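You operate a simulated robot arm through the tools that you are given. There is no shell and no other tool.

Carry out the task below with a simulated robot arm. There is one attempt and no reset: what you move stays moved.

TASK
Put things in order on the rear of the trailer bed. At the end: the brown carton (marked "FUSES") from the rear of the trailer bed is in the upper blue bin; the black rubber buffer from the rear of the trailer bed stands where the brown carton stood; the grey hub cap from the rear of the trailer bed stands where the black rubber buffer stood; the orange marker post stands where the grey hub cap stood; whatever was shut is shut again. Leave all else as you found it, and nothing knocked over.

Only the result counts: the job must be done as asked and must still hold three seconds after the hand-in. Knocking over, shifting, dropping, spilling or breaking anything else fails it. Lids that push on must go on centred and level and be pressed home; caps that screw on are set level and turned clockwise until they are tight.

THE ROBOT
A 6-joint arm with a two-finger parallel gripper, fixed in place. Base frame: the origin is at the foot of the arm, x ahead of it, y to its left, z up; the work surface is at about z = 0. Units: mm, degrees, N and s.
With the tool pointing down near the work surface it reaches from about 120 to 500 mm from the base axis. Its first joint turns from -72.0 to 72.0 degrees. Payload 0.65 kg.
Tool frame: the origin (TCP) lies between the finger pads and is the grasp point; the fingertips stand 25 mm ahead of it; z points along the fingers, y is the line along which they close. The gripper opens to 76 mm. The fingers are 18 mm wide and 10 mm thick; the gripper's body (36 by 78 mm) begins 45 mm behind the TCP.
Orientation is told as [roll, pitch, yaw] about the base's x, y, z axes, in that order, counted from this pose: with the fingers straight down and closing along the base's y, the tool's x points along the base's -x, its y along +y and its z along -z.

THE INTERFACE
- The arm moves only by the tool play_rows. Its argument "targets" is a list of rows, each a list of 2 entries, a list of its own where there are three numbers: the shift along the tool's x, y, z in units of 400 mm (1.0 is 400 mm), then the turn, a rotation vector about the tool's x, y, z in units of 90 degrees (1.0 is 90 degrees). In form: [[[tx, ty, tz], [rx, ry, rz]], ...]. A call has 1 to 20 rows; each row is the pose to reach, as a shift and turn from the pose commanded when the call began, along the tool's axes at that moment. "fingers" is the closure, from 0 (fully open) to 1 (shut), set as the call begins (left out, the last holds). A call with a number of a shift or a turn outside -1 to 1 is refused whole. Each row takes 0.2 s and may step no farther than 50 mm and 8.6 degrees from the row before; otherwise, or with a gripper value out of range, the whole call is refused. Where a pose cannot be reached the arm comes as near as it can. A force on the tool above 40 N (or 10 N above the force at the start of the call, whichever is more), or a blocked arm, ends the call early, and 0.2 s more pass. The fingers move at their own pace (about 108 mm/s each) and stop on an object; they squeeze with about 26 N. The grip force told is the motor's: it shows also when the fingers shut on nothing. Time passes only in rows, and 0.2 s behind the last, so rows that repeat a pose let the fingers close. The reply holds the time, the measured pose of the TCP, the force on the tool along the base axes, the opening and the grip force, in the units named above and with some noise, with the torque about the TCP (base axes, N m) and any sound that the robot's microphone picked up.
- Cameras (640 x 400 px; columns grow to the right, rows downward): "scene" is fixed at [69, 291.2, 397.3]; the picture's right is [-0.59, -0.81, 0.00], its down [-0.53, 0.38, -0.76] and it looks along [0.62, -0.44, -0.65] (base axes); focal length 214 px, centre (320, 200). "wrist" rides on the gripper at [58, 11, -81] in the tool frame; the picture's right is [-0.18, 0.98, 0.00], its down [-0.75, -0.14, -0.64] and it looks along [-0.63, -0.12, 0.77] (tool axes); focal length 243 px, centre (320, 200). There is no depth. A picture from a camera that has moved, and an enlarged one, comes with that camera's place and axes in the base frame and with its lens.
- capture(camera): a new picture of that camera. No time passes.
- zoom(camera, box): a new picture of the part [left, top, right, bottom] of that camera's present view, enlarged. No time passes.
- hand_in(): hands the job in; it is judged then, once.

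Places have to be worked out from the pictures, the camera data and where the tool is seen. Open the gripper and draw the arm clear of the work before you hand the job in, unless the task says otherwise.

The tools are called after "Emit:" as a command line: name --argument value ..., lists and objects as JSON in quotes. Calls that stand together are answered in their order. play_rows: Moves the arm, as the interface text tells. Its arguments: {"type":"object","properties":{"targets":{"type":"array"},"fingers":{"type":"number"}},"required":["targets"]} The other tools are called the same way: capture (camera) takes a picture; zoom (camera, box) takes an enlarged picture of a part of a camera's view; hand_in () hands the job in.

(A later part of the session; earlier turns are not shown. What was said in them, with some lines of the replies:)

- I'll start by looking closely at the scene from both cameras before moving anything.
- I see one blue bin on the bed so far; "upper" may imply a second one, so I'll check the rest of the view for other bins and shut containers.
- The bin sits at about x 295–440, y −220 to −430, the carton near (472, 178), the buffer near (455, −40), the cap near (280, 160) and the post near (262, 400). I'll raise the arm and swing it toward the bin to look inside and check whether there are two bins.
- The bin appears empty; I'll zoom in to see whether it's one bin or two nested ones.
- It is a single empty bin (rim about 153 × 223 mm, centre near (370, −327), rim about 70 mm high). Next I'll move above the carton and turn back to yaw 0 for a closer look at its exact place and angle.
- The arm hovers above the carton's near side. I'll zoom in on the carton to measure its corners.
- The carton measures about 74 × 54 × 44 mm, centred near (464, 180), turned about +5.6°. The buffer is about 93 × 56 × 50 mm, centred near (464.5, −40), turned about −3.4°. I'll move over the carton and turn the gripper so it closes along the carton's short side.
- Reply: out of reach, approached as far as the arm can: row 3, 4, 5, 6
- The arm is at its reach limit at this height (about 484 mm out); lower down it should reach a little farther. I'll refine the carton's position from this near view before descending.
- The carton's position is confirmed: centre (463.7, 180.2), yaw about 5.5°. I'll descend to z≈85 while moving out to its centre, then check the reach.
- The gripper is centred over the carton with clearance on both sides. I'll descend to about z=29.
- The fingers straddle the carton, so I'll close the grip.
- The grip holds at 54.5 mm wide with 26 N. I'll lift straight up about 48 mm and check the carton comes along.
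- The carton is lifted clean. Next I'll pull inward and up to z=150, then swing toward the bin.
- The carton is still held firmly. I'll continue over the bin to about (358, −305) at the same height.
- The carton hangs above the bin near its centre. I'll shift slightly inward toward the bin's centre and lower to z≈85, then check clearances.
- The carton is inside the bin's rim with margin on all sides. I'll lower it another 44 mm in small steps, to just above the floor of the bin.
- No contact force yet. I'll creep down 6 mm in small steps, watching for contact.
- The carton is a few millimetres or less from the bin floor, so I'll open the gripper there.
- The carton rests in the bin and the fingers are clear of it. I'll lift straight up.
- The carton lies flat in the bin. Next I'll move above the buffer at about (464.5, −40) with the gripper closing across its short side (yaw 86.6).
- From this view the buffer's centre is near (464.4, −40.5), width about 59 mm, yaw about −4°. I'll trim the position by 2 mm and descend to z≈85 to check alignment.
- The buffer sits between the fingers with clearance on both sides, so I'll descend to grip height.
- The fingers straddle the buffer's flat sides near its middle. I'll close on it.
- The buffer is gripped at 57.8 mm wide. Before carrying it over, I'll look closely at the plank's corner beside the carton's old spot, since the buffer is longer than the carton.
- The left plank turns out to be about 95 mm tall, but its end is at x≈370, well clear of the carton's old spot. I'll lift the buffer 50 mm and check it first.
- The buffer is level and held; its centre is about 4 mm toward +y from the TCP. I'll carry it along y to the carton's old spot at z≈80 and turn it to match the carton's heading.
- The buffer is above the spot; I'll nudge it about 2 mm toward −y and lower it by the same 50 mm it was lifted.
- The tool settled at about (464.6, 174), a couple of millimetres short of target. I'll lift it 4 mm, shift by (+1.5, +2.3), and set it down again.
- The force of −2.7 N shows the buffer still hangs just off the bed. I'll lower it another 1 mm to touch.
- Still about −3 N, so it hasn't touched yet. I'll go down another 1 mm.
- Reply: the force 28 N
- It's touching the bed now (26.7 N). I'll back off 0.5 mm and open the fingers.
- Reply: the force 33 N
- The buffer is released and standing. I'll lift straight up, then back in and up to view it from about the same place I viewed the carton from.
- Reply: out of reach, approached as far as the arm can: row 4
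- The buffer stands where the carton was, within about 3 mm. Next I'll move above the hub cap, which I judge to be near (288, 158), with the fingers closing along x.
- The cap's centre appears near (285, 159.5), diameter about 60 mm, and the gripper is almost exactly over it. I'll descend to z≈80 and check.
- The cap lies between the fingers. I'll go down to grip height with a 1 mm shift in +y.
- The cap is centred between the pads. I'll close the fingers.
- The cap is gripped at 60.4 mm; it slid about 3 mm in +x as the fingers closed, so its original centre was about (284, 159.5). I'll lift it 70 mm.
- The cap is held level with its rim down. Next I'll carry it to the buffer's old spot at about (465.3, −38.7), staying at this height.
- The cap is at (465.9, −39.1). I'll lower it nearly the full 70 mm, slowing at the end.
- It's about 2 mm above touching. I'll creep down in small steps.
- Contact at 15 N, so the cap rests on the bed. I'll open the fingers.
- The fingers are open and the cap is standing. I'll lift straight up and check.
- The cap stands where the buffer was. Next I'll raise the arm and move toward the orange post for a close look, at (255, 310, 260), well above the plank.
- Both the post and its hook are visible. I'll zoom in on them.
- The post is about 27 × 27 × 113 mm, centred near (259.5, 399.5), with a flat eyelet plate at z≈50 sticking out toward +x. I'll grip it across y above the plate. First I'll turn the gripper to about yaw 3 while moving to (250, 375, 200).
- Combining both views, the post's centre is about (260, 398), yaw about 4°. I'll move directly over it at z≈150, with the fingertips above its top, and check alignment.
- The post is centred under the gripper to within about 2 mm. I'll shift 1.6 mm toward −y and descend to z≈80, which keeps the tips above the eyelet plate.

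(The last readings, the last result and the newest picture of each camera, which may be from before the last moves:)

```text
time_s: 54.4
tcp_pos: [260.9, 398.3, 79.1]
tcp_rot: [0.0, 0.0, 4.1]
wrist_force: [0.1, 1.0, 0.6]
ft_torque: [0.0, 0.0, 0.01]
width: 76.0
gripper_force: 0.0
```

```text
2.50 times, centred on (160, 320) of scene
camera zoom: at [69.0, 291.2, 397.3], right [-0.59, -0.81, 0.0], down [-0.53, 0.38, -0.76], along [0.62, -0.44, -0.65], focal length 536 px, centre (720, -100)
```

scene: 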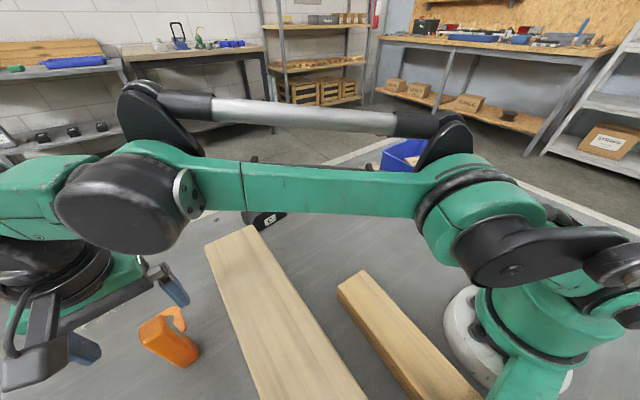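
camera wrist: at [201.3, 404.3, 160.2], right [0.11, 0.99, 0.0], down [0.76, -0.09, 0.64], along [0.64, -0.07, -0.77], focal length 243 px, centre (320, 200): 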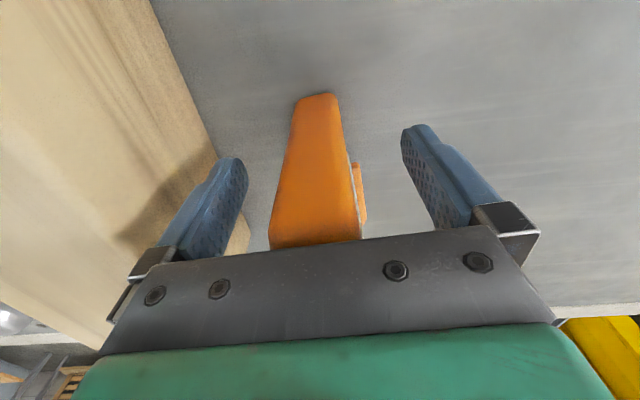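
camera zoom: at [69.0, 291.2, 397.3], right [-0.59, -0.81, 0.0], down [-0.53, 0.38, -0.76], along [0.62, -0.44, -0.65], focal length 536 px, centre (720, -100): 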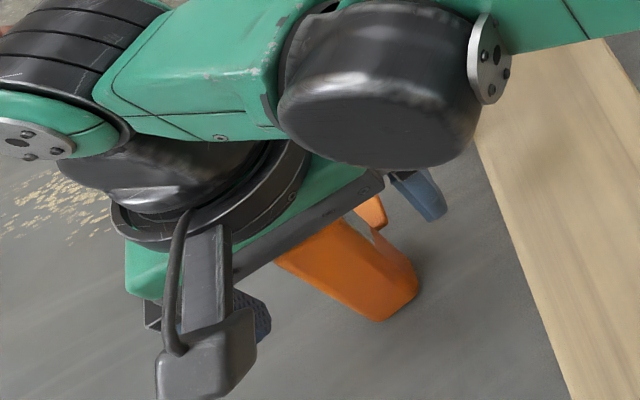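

The post is between the fingers. I'll close the grip.

Emit:
play_rows --targets '[[[0, 0, 0], [0, 0, 0]], [[0, 0, 0], [0, 0, 0]], [[0, 0, 0], [0, 0, 0]], [[0, 0, 0], [0, 0, 0]]]' --fingers 1

Emit:
capture --camera "wrist"

```text
time_s: 55.4
tcp_pos: [260.9, 397.9, 78.4]
tcp_rot: [0.0, -0.1, 4.0]
wrist_force: [-0.3, -2.0, 1.0]
ft_torque: [-0.15, 0.04, 0.03]
width: 26.8
gripper_force: 26.1
```

```text
taken
camera wrist: at [201.2, 404.2, 160.4], right [0.11, 0.99, 0.0], down [0.76, -0.09, 0.64], along [0.64, -0.07, -0.77], focal length 243 px, centre (320, 200)
```

wrist: 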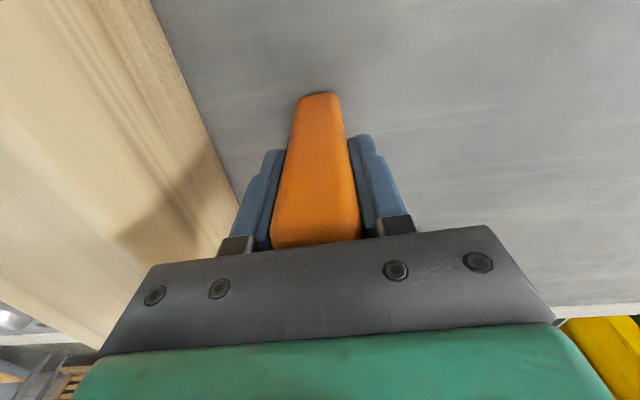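

The post is gripped firmly at 26.8 mm. I'll lift it straight up, then further up while drawing slightly inward, to clear the plank height before crossing.

Emit:
play_rows --targets '[[[0, 0, -0.02], [0, 0, 0]], [[0, 0, -0.06], [0, 0, 0]], [[0, 0, -0.11], [0, 0, 0]], [[0, 0, -0.16], [0, 0, 0]], [[0.0456, -0.0068, -0.2375], [0, 0, 0]], [[0.0887, -0.0138, -0.3125], [0, 0, 0]], [[0.0887, -0.0138, -0.3125], [0, 0, 0]]]'

Emit:
capture --camera "wrist"

Emit:
capture --camera "scene"

```text
time_s: 57.0
tcp_pos: [222.3, 389.2, 204.7]
tcp_rot: [0.1, -0.1, 4.0]
wrist_force: [0.5, -0.3, -2.8]
ft_torque: [-0.04, 0.02, -0.01]
width: 27.0
gripper_force: 25.9
```

```text
taken
camera wrist: at [164.2, 396.4, 285.5], right [0.11, 0.99, 0.0], down [0.76, -0.09, 0.64], along [0.64, -0.07, -0.77], focal length 243 px, centre (320, 200)
```

wrist: 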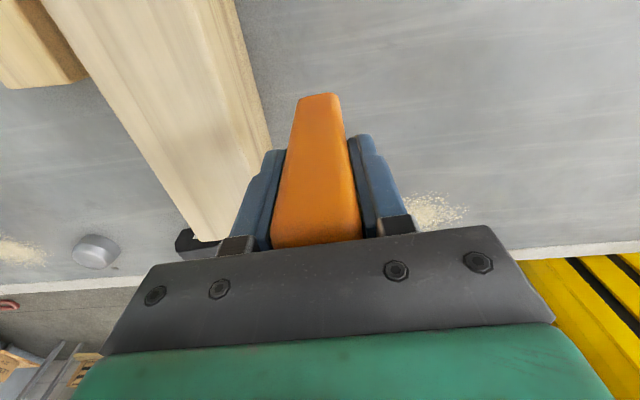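

```text
taken
```

scene: 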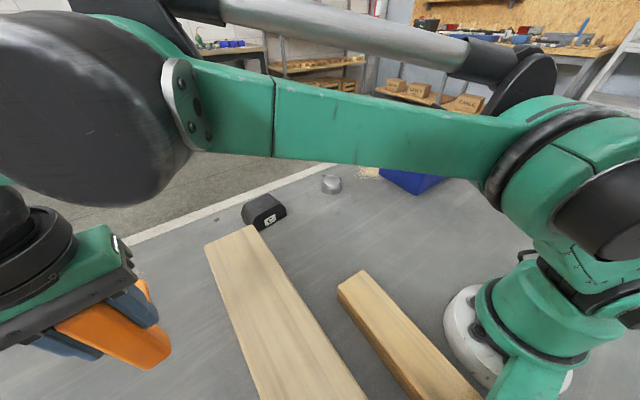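

The post hangs securely with its base about 126 mm up, clear above the plank. I'll cross to above the hub cap's old spot at (284, 159.5).

Emit:
play_rows --targets '[[[-0.0142, -0.073, -0.012], [0, 0, 0]], [[-0.0324, -0.1668, -0.025], [0, 0, 0]], [[-0.0526, -0.271, -0.025], [0, 0, 0]], [[-0.0728, -0.3753, -0.025], [0, 0, 0]], [[-0.0931, -0.4795, -0.025], [0, 0, 0]], [[-0.1072, -0.5525, -0.025], [0, 0, 0]], [[-0.1133, -0.5838, -0.025], [0, 0, 0]], [[-0.1133, -0.5838, -0.025], [0, 0, 0]]]'

Emit:
capture --camera "wrist"

Emit:
capture --camera "scene"

```text
time_s: 58.8
tcp_pos: [287.0, 158.2, 213.5]
tcp_rot: [0.0, -0.1, 4.0]
wrist_force: [-0.3, -0.3, -2.8]
ft_torque: [0.0, 0.0, -0.02]
width: 26.9
gripper_force: 25.9
```

```text
taken
camera wrist: at [227.7, 164.2, 294.6], right [0.11, 0.99, 0.0], down [0.76, -0.09, 0.64], along [0.64, -0.07, -0.77], focal length 243 px, centre (320, 200)
```

wrist: 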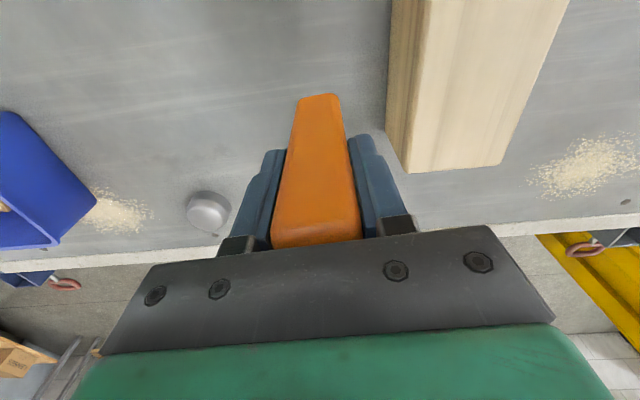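

```text
taken
```

scene: 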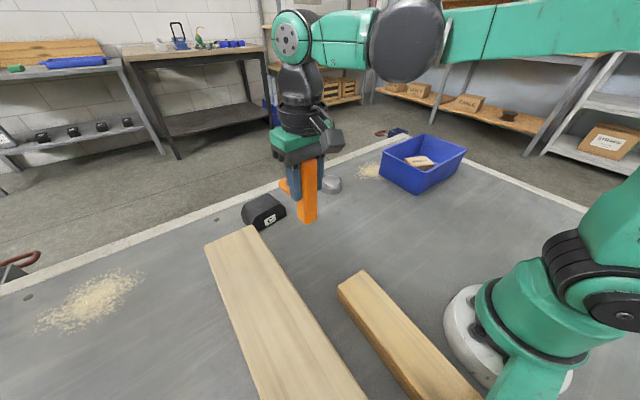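

The post is above the spot; a small correction of (−2.4, +1.7) mm is needed. I'll lower it most of the way, to about z=93.

Emit:
play_rows --targets '[[[0.0028, 0.0023, 0.06], [0, 0, 0]], [[0.0057, 0.0047, 0.14], [0, 0, 0]], [[0.0057, 0.0047, 0.22], [0, 0, 0]], [[0.0057, 0.0047, 0.28], [0, 0, 0]], [[0.0057, 0.0047, 0.3], [0, 0, 0]], [[0.0057, 0.0047, 0.3], [0, 0, 0]]]'

Emit:
capture --camera "wrist"

Emit:
zoom --camera "scene" --box '[220, 160, 400, 300]'

```text
time_s: 60.2
tcp_pos: [285.2, 159.8, 94.9]
tcp_rot: [0.0, 0.0, 4.0]
wrist_force: [-0.8, -0.7, -3.8]
ft_torque: [0.0, 0.0, 0.03]
width: 27.0
gripper_force: 26.6
```

```text
taken
camera wrist: at [225.1, 167.3, 175.4], right [0.11, 0.99, 0.0], down [0.76, -0.09, 0.64], along [0.64, -0.07, -0.77], focal length 243 px, centre (320, 200)
```

wrist: 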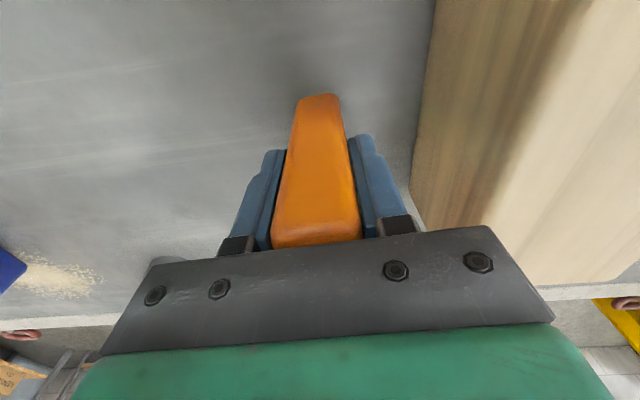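

```text
2.86 times, centred on (310, 230) of scene
camera zoom: at [69.0, 291.2, 397.3], right [-0.59, -0.81, 0.0], down [-0.53, 0.38, -0.76], along [0.62, -0.44, -0.65], focal length 613 px, centre (349, 114)
```

zoom: 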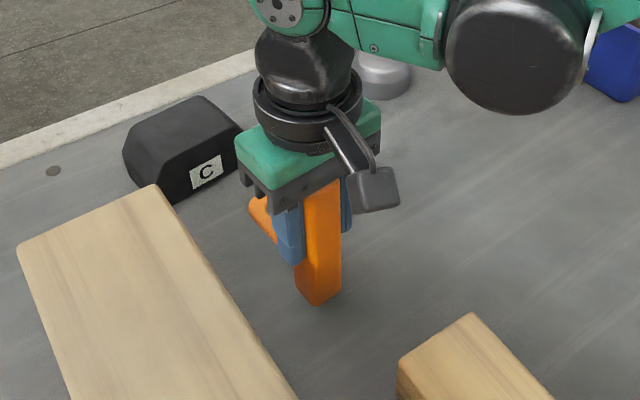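

The post is at (284.5, 160). I'll lower it another 14 mm, then creep down to contact.

Emit:
play_rows --targets '[[[0, 0, 0.015], [0, 0, 0]], [[0, 0, 0.028], [0, 0, 0]], [[0, 0, 0.036], [0, 0, 0]], [[0, 0, 0.036], [0, 0, 0]]]'

Emit:
play_rows --targets '[[[0, 0, 0.0015], [0, 0, 0]], [[0, 0, 0.0025], [0, 0, 0]], [[0, 0, 0.0025], [0, 0, 0]]]'

```text
time_s: 61.2
tcp_pos: [284.1, 159.9, 81.5]
tcp_rot: [0.0, -0.1, 3.9]
wrist_force: [-0.2, -0.1, -3.8]
ft_torque: [0.01, 0.0, 0.0]
width: 26.7
gripper_force: 26.3
```

```text
time_s: 62.0
tcp_pos: [284.4, 159.3, 78.7]
tcp_rot: [0.0, -0.1, 4.1]
wrist_force: [-0.9, -1.0, 19.3]
ft_torque: [-0.1, 0.02, -0.04]
width: 26.8
gripper_force: 25.9
```

The post has touched down (19 N, with little torque, so it's level). I'll back off a hair and open the fingers.

Emit:
play_rows --targets '[[[0, 0, -0.001], [0, 0, 0]], [[0, 0, -0.001], [0, 0, 0]]]'

Emit:
play_rows --targets '[[[0, 0, 0], [0, 0, 0]], [[0, 0, 0], [0, 0, 0]], [[0, 0, 0], [0, 0, 0]]]' --fingers 0

Emit:
capture --camera "wrist"

Emit:
zoom --camera "scene" --box '[220, 160, 400, 300]'

```text
time_s: 62.6
tcp_pos: [284.7, 161.1, 79.4]
tcp_rot: [0.1, -0.2, 4.0]
wrist_force: [1.1, -0.6, -3.5]
ft_torque: [-0.03, 0.02, -0.03]
width: 27.1
gripper_force: 25.8
```

```text
time_s: 63.4
tcp_pos: [284.4, 160.1, 79.6]
tcp_rot: [0.0, -0.1, 4.0]
wrist_force: [-0.2, -0.2, -0.2]
ft_torque: [-0.01, -0.02, -0.02]
width: 75.7
gripper_force: 0.0
```

```text
taken
camera wrist: at [225.2, 167.4, 160.5], right [0.11, 0.99, 0.0], down [0.76, -0.09, 0.64], along [0.64, -0.07, -0.77], focal length 243 px, centre (320, 200)
```

wrist: 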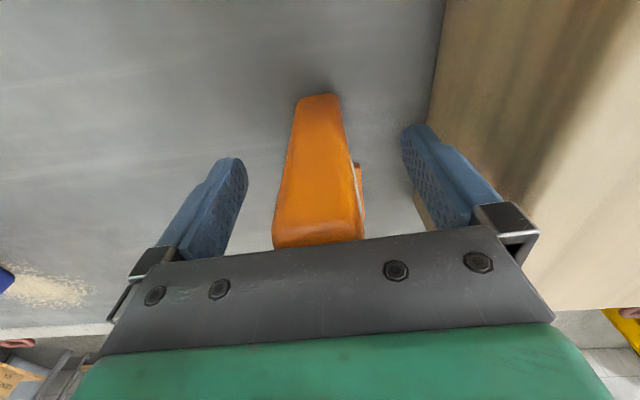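

```text
2.86 times, centred on (310, 230) of scene
camera zoom: at [69.0, 291.2, 397.3], right [-0.59, -0.81, 0.0], down [-0.53, 0.38, -0.76], along [0.62, -0.44, -0.65], focal length 613 px, centre (349, 114)
```

zoom: 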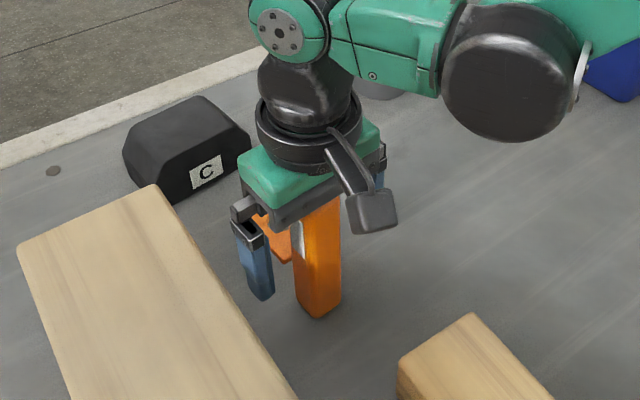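

The post stands free. I'll lift straight up, clear of it.

Emit:
play_rows --targets '[[[0, 0, -0.02], [0, 0, 0]], [[0, 0, -0.07], [0, 0, 0]], [[0, 0, -0.15], [0, 0, 0]], [[0, 0, -0.23], [0, 0, 0]], [[0, 0, -0.32], [0, 0, 0]], [[0, 0, -0.32], [0, 0, 0]]]'

Emit:
capture --camera "wrist"

Emit:
capture --camera "scene"

```text
time_s: 64.8
tcp_pos: [285.1, 159.7, 209.1]
tcp_rot: [0.0, -0.1, 4.0]
wrist_force: [-0.6, -0.6, 0.5]
ft_torque: [0.0, 0.02, -0.02]
width: 76.0
gripper_force: 0.1
```

```text
taken
camera wrist: at [224.6, 165.8, 289.7], right [0.11, 0.99, 0.0], down [0.76, -0.09, 0.64], along [0.64, -0.07, -0.77], focal length 243 px, centre (320, 200)
```

wrist: 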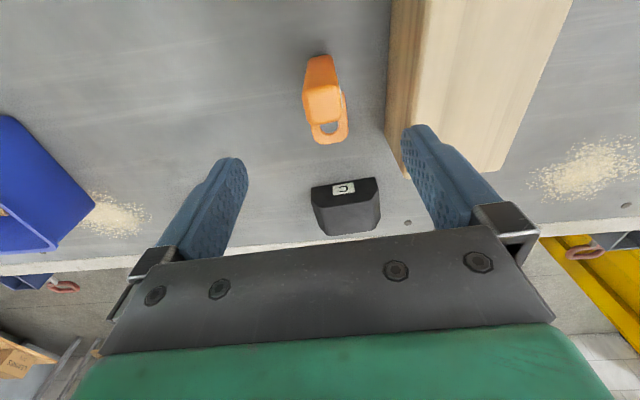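

```text
taken
```

scene: 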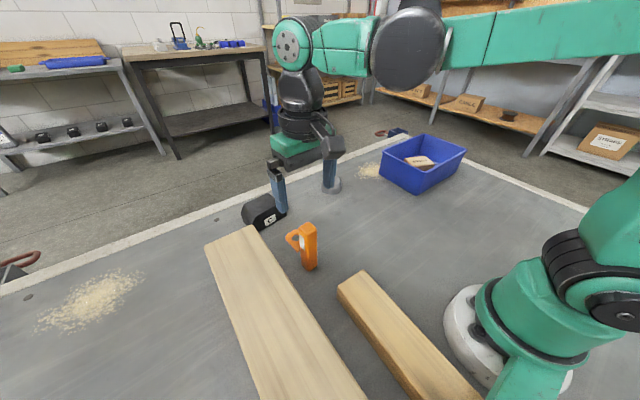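

The post stands at the cap's old spot and the buffer and cap stand in their new ones. I'll raise the arm and return to about the starting pose, then do a final check.

Emit:
play_rows --targets '[[[0, 0, -0.08], [0, 0, 0]], [[0.02, -0.05, -0.14], [0, 0, 0.01]], [[0.0531, -0.1214, -0.1575], [0, 0, 0.02]], [[0.0863, -0.1972, -0.1575], [0, 0, 0.03]], [[0.1194, -0.2731, -0.1575], [0, 0, 0.04]], [[0.1526, -0.3489, -0.1575], [0, 0, 0.044]], [[0.1858, -0.4248, -0.1575], [0, 0, 0.044]], [[0.1858, -0.4248, -0.1575], [0, 0, 0.044]]]'

Emit:
capture --camera "scene"

Emit:
capture --camera "wrist"

Emit:
zoom --camera "scene" --box '[220, 120, 480, 280]'

```text
time_s: 66.6
tcp_pos: [221.9, -13.8, 269.4]
tcp_rot: [0.0, 0.0, 0.1]
wrist_force: [-0.9, 0.4, -0.2]
ft_torque: [-0.03, 0.02, -0.02]
width: 76.0
gripper_force: 0.0
```

```text
taken
```

scene: 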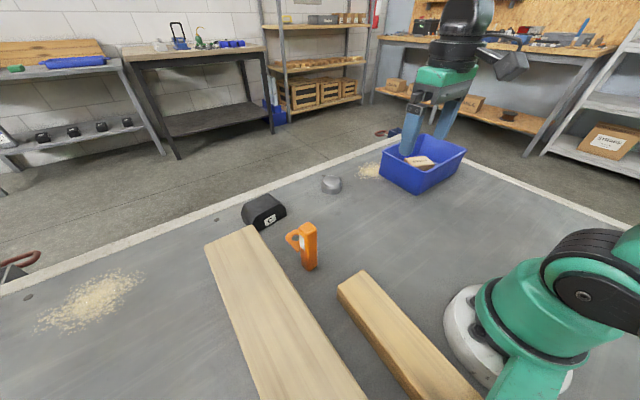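

```text
taken
camera wrist: at [162.9, -3.4, 350.4], right [0.18, 0.98, 0.0], down [0.75, -0.14, 0.64], along [0.63, -0.12, -0.77], focal length 243 px, centre (320, 200)
```

wrist: 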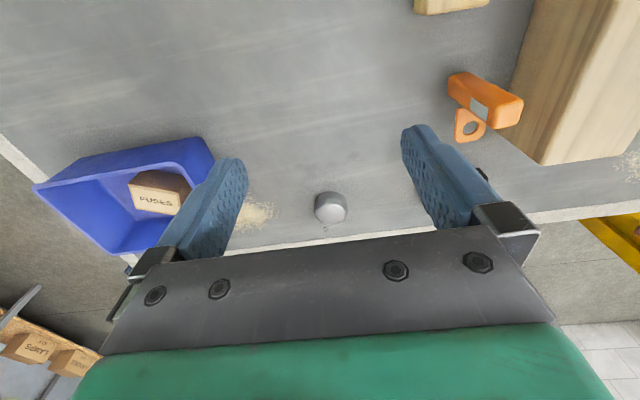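

```text
2.46 times, centred on (350, 200) of scene
camera zoom: at [69.0, 291.2, 397.3], right [-0.59, -0.81, 0.0], down [-0.53, 0.38, -0.76], along [0.62, -0.44, -0.65], focal length 528 px, centre (246, 200)
```

zoom: 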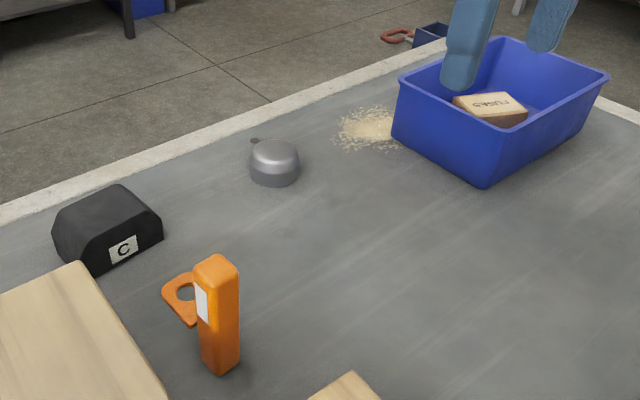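

The final check shows the FUSES carton in the blue bin, the buffer on the carton's spot, the cap on the buffer's spot and the post upright on the cap's spot. Nothing else has moved, nothing had been opened, and the gripper is open and clear, so I'll hand in.

Emit:
hand_in

```text
The job is handed in.
```

I've handed the job in with everything moved as asked; I haven't had a verdict back.

| Item | Where it is now | How close to target |
|---|---|---|
| Brown "FUSES" carton | Lying flat in the blue bin | In the bin |
| Black rubber buffer | Standing where the carton stood | About 3 mm off, by the wrist camera |
| Grey hub cap | Standing where the buffer stood | About 1 mm off, by the arm's position reading |
| Orange marker post | Upright where the hub cap stood | About 1 mm off, by the arm's position reading |

- **The bin:** I could see only one blue bin on the trailer bed, so I took that as the "upper" one.
- **Shut items:** I opened nothing, so there was nothing to shut again.
- **Everything else:** In the final pictures nothing was knocked over and nothing else had visibly moved. The gripper is open and the arm is back near its starting pose, clear of the work.
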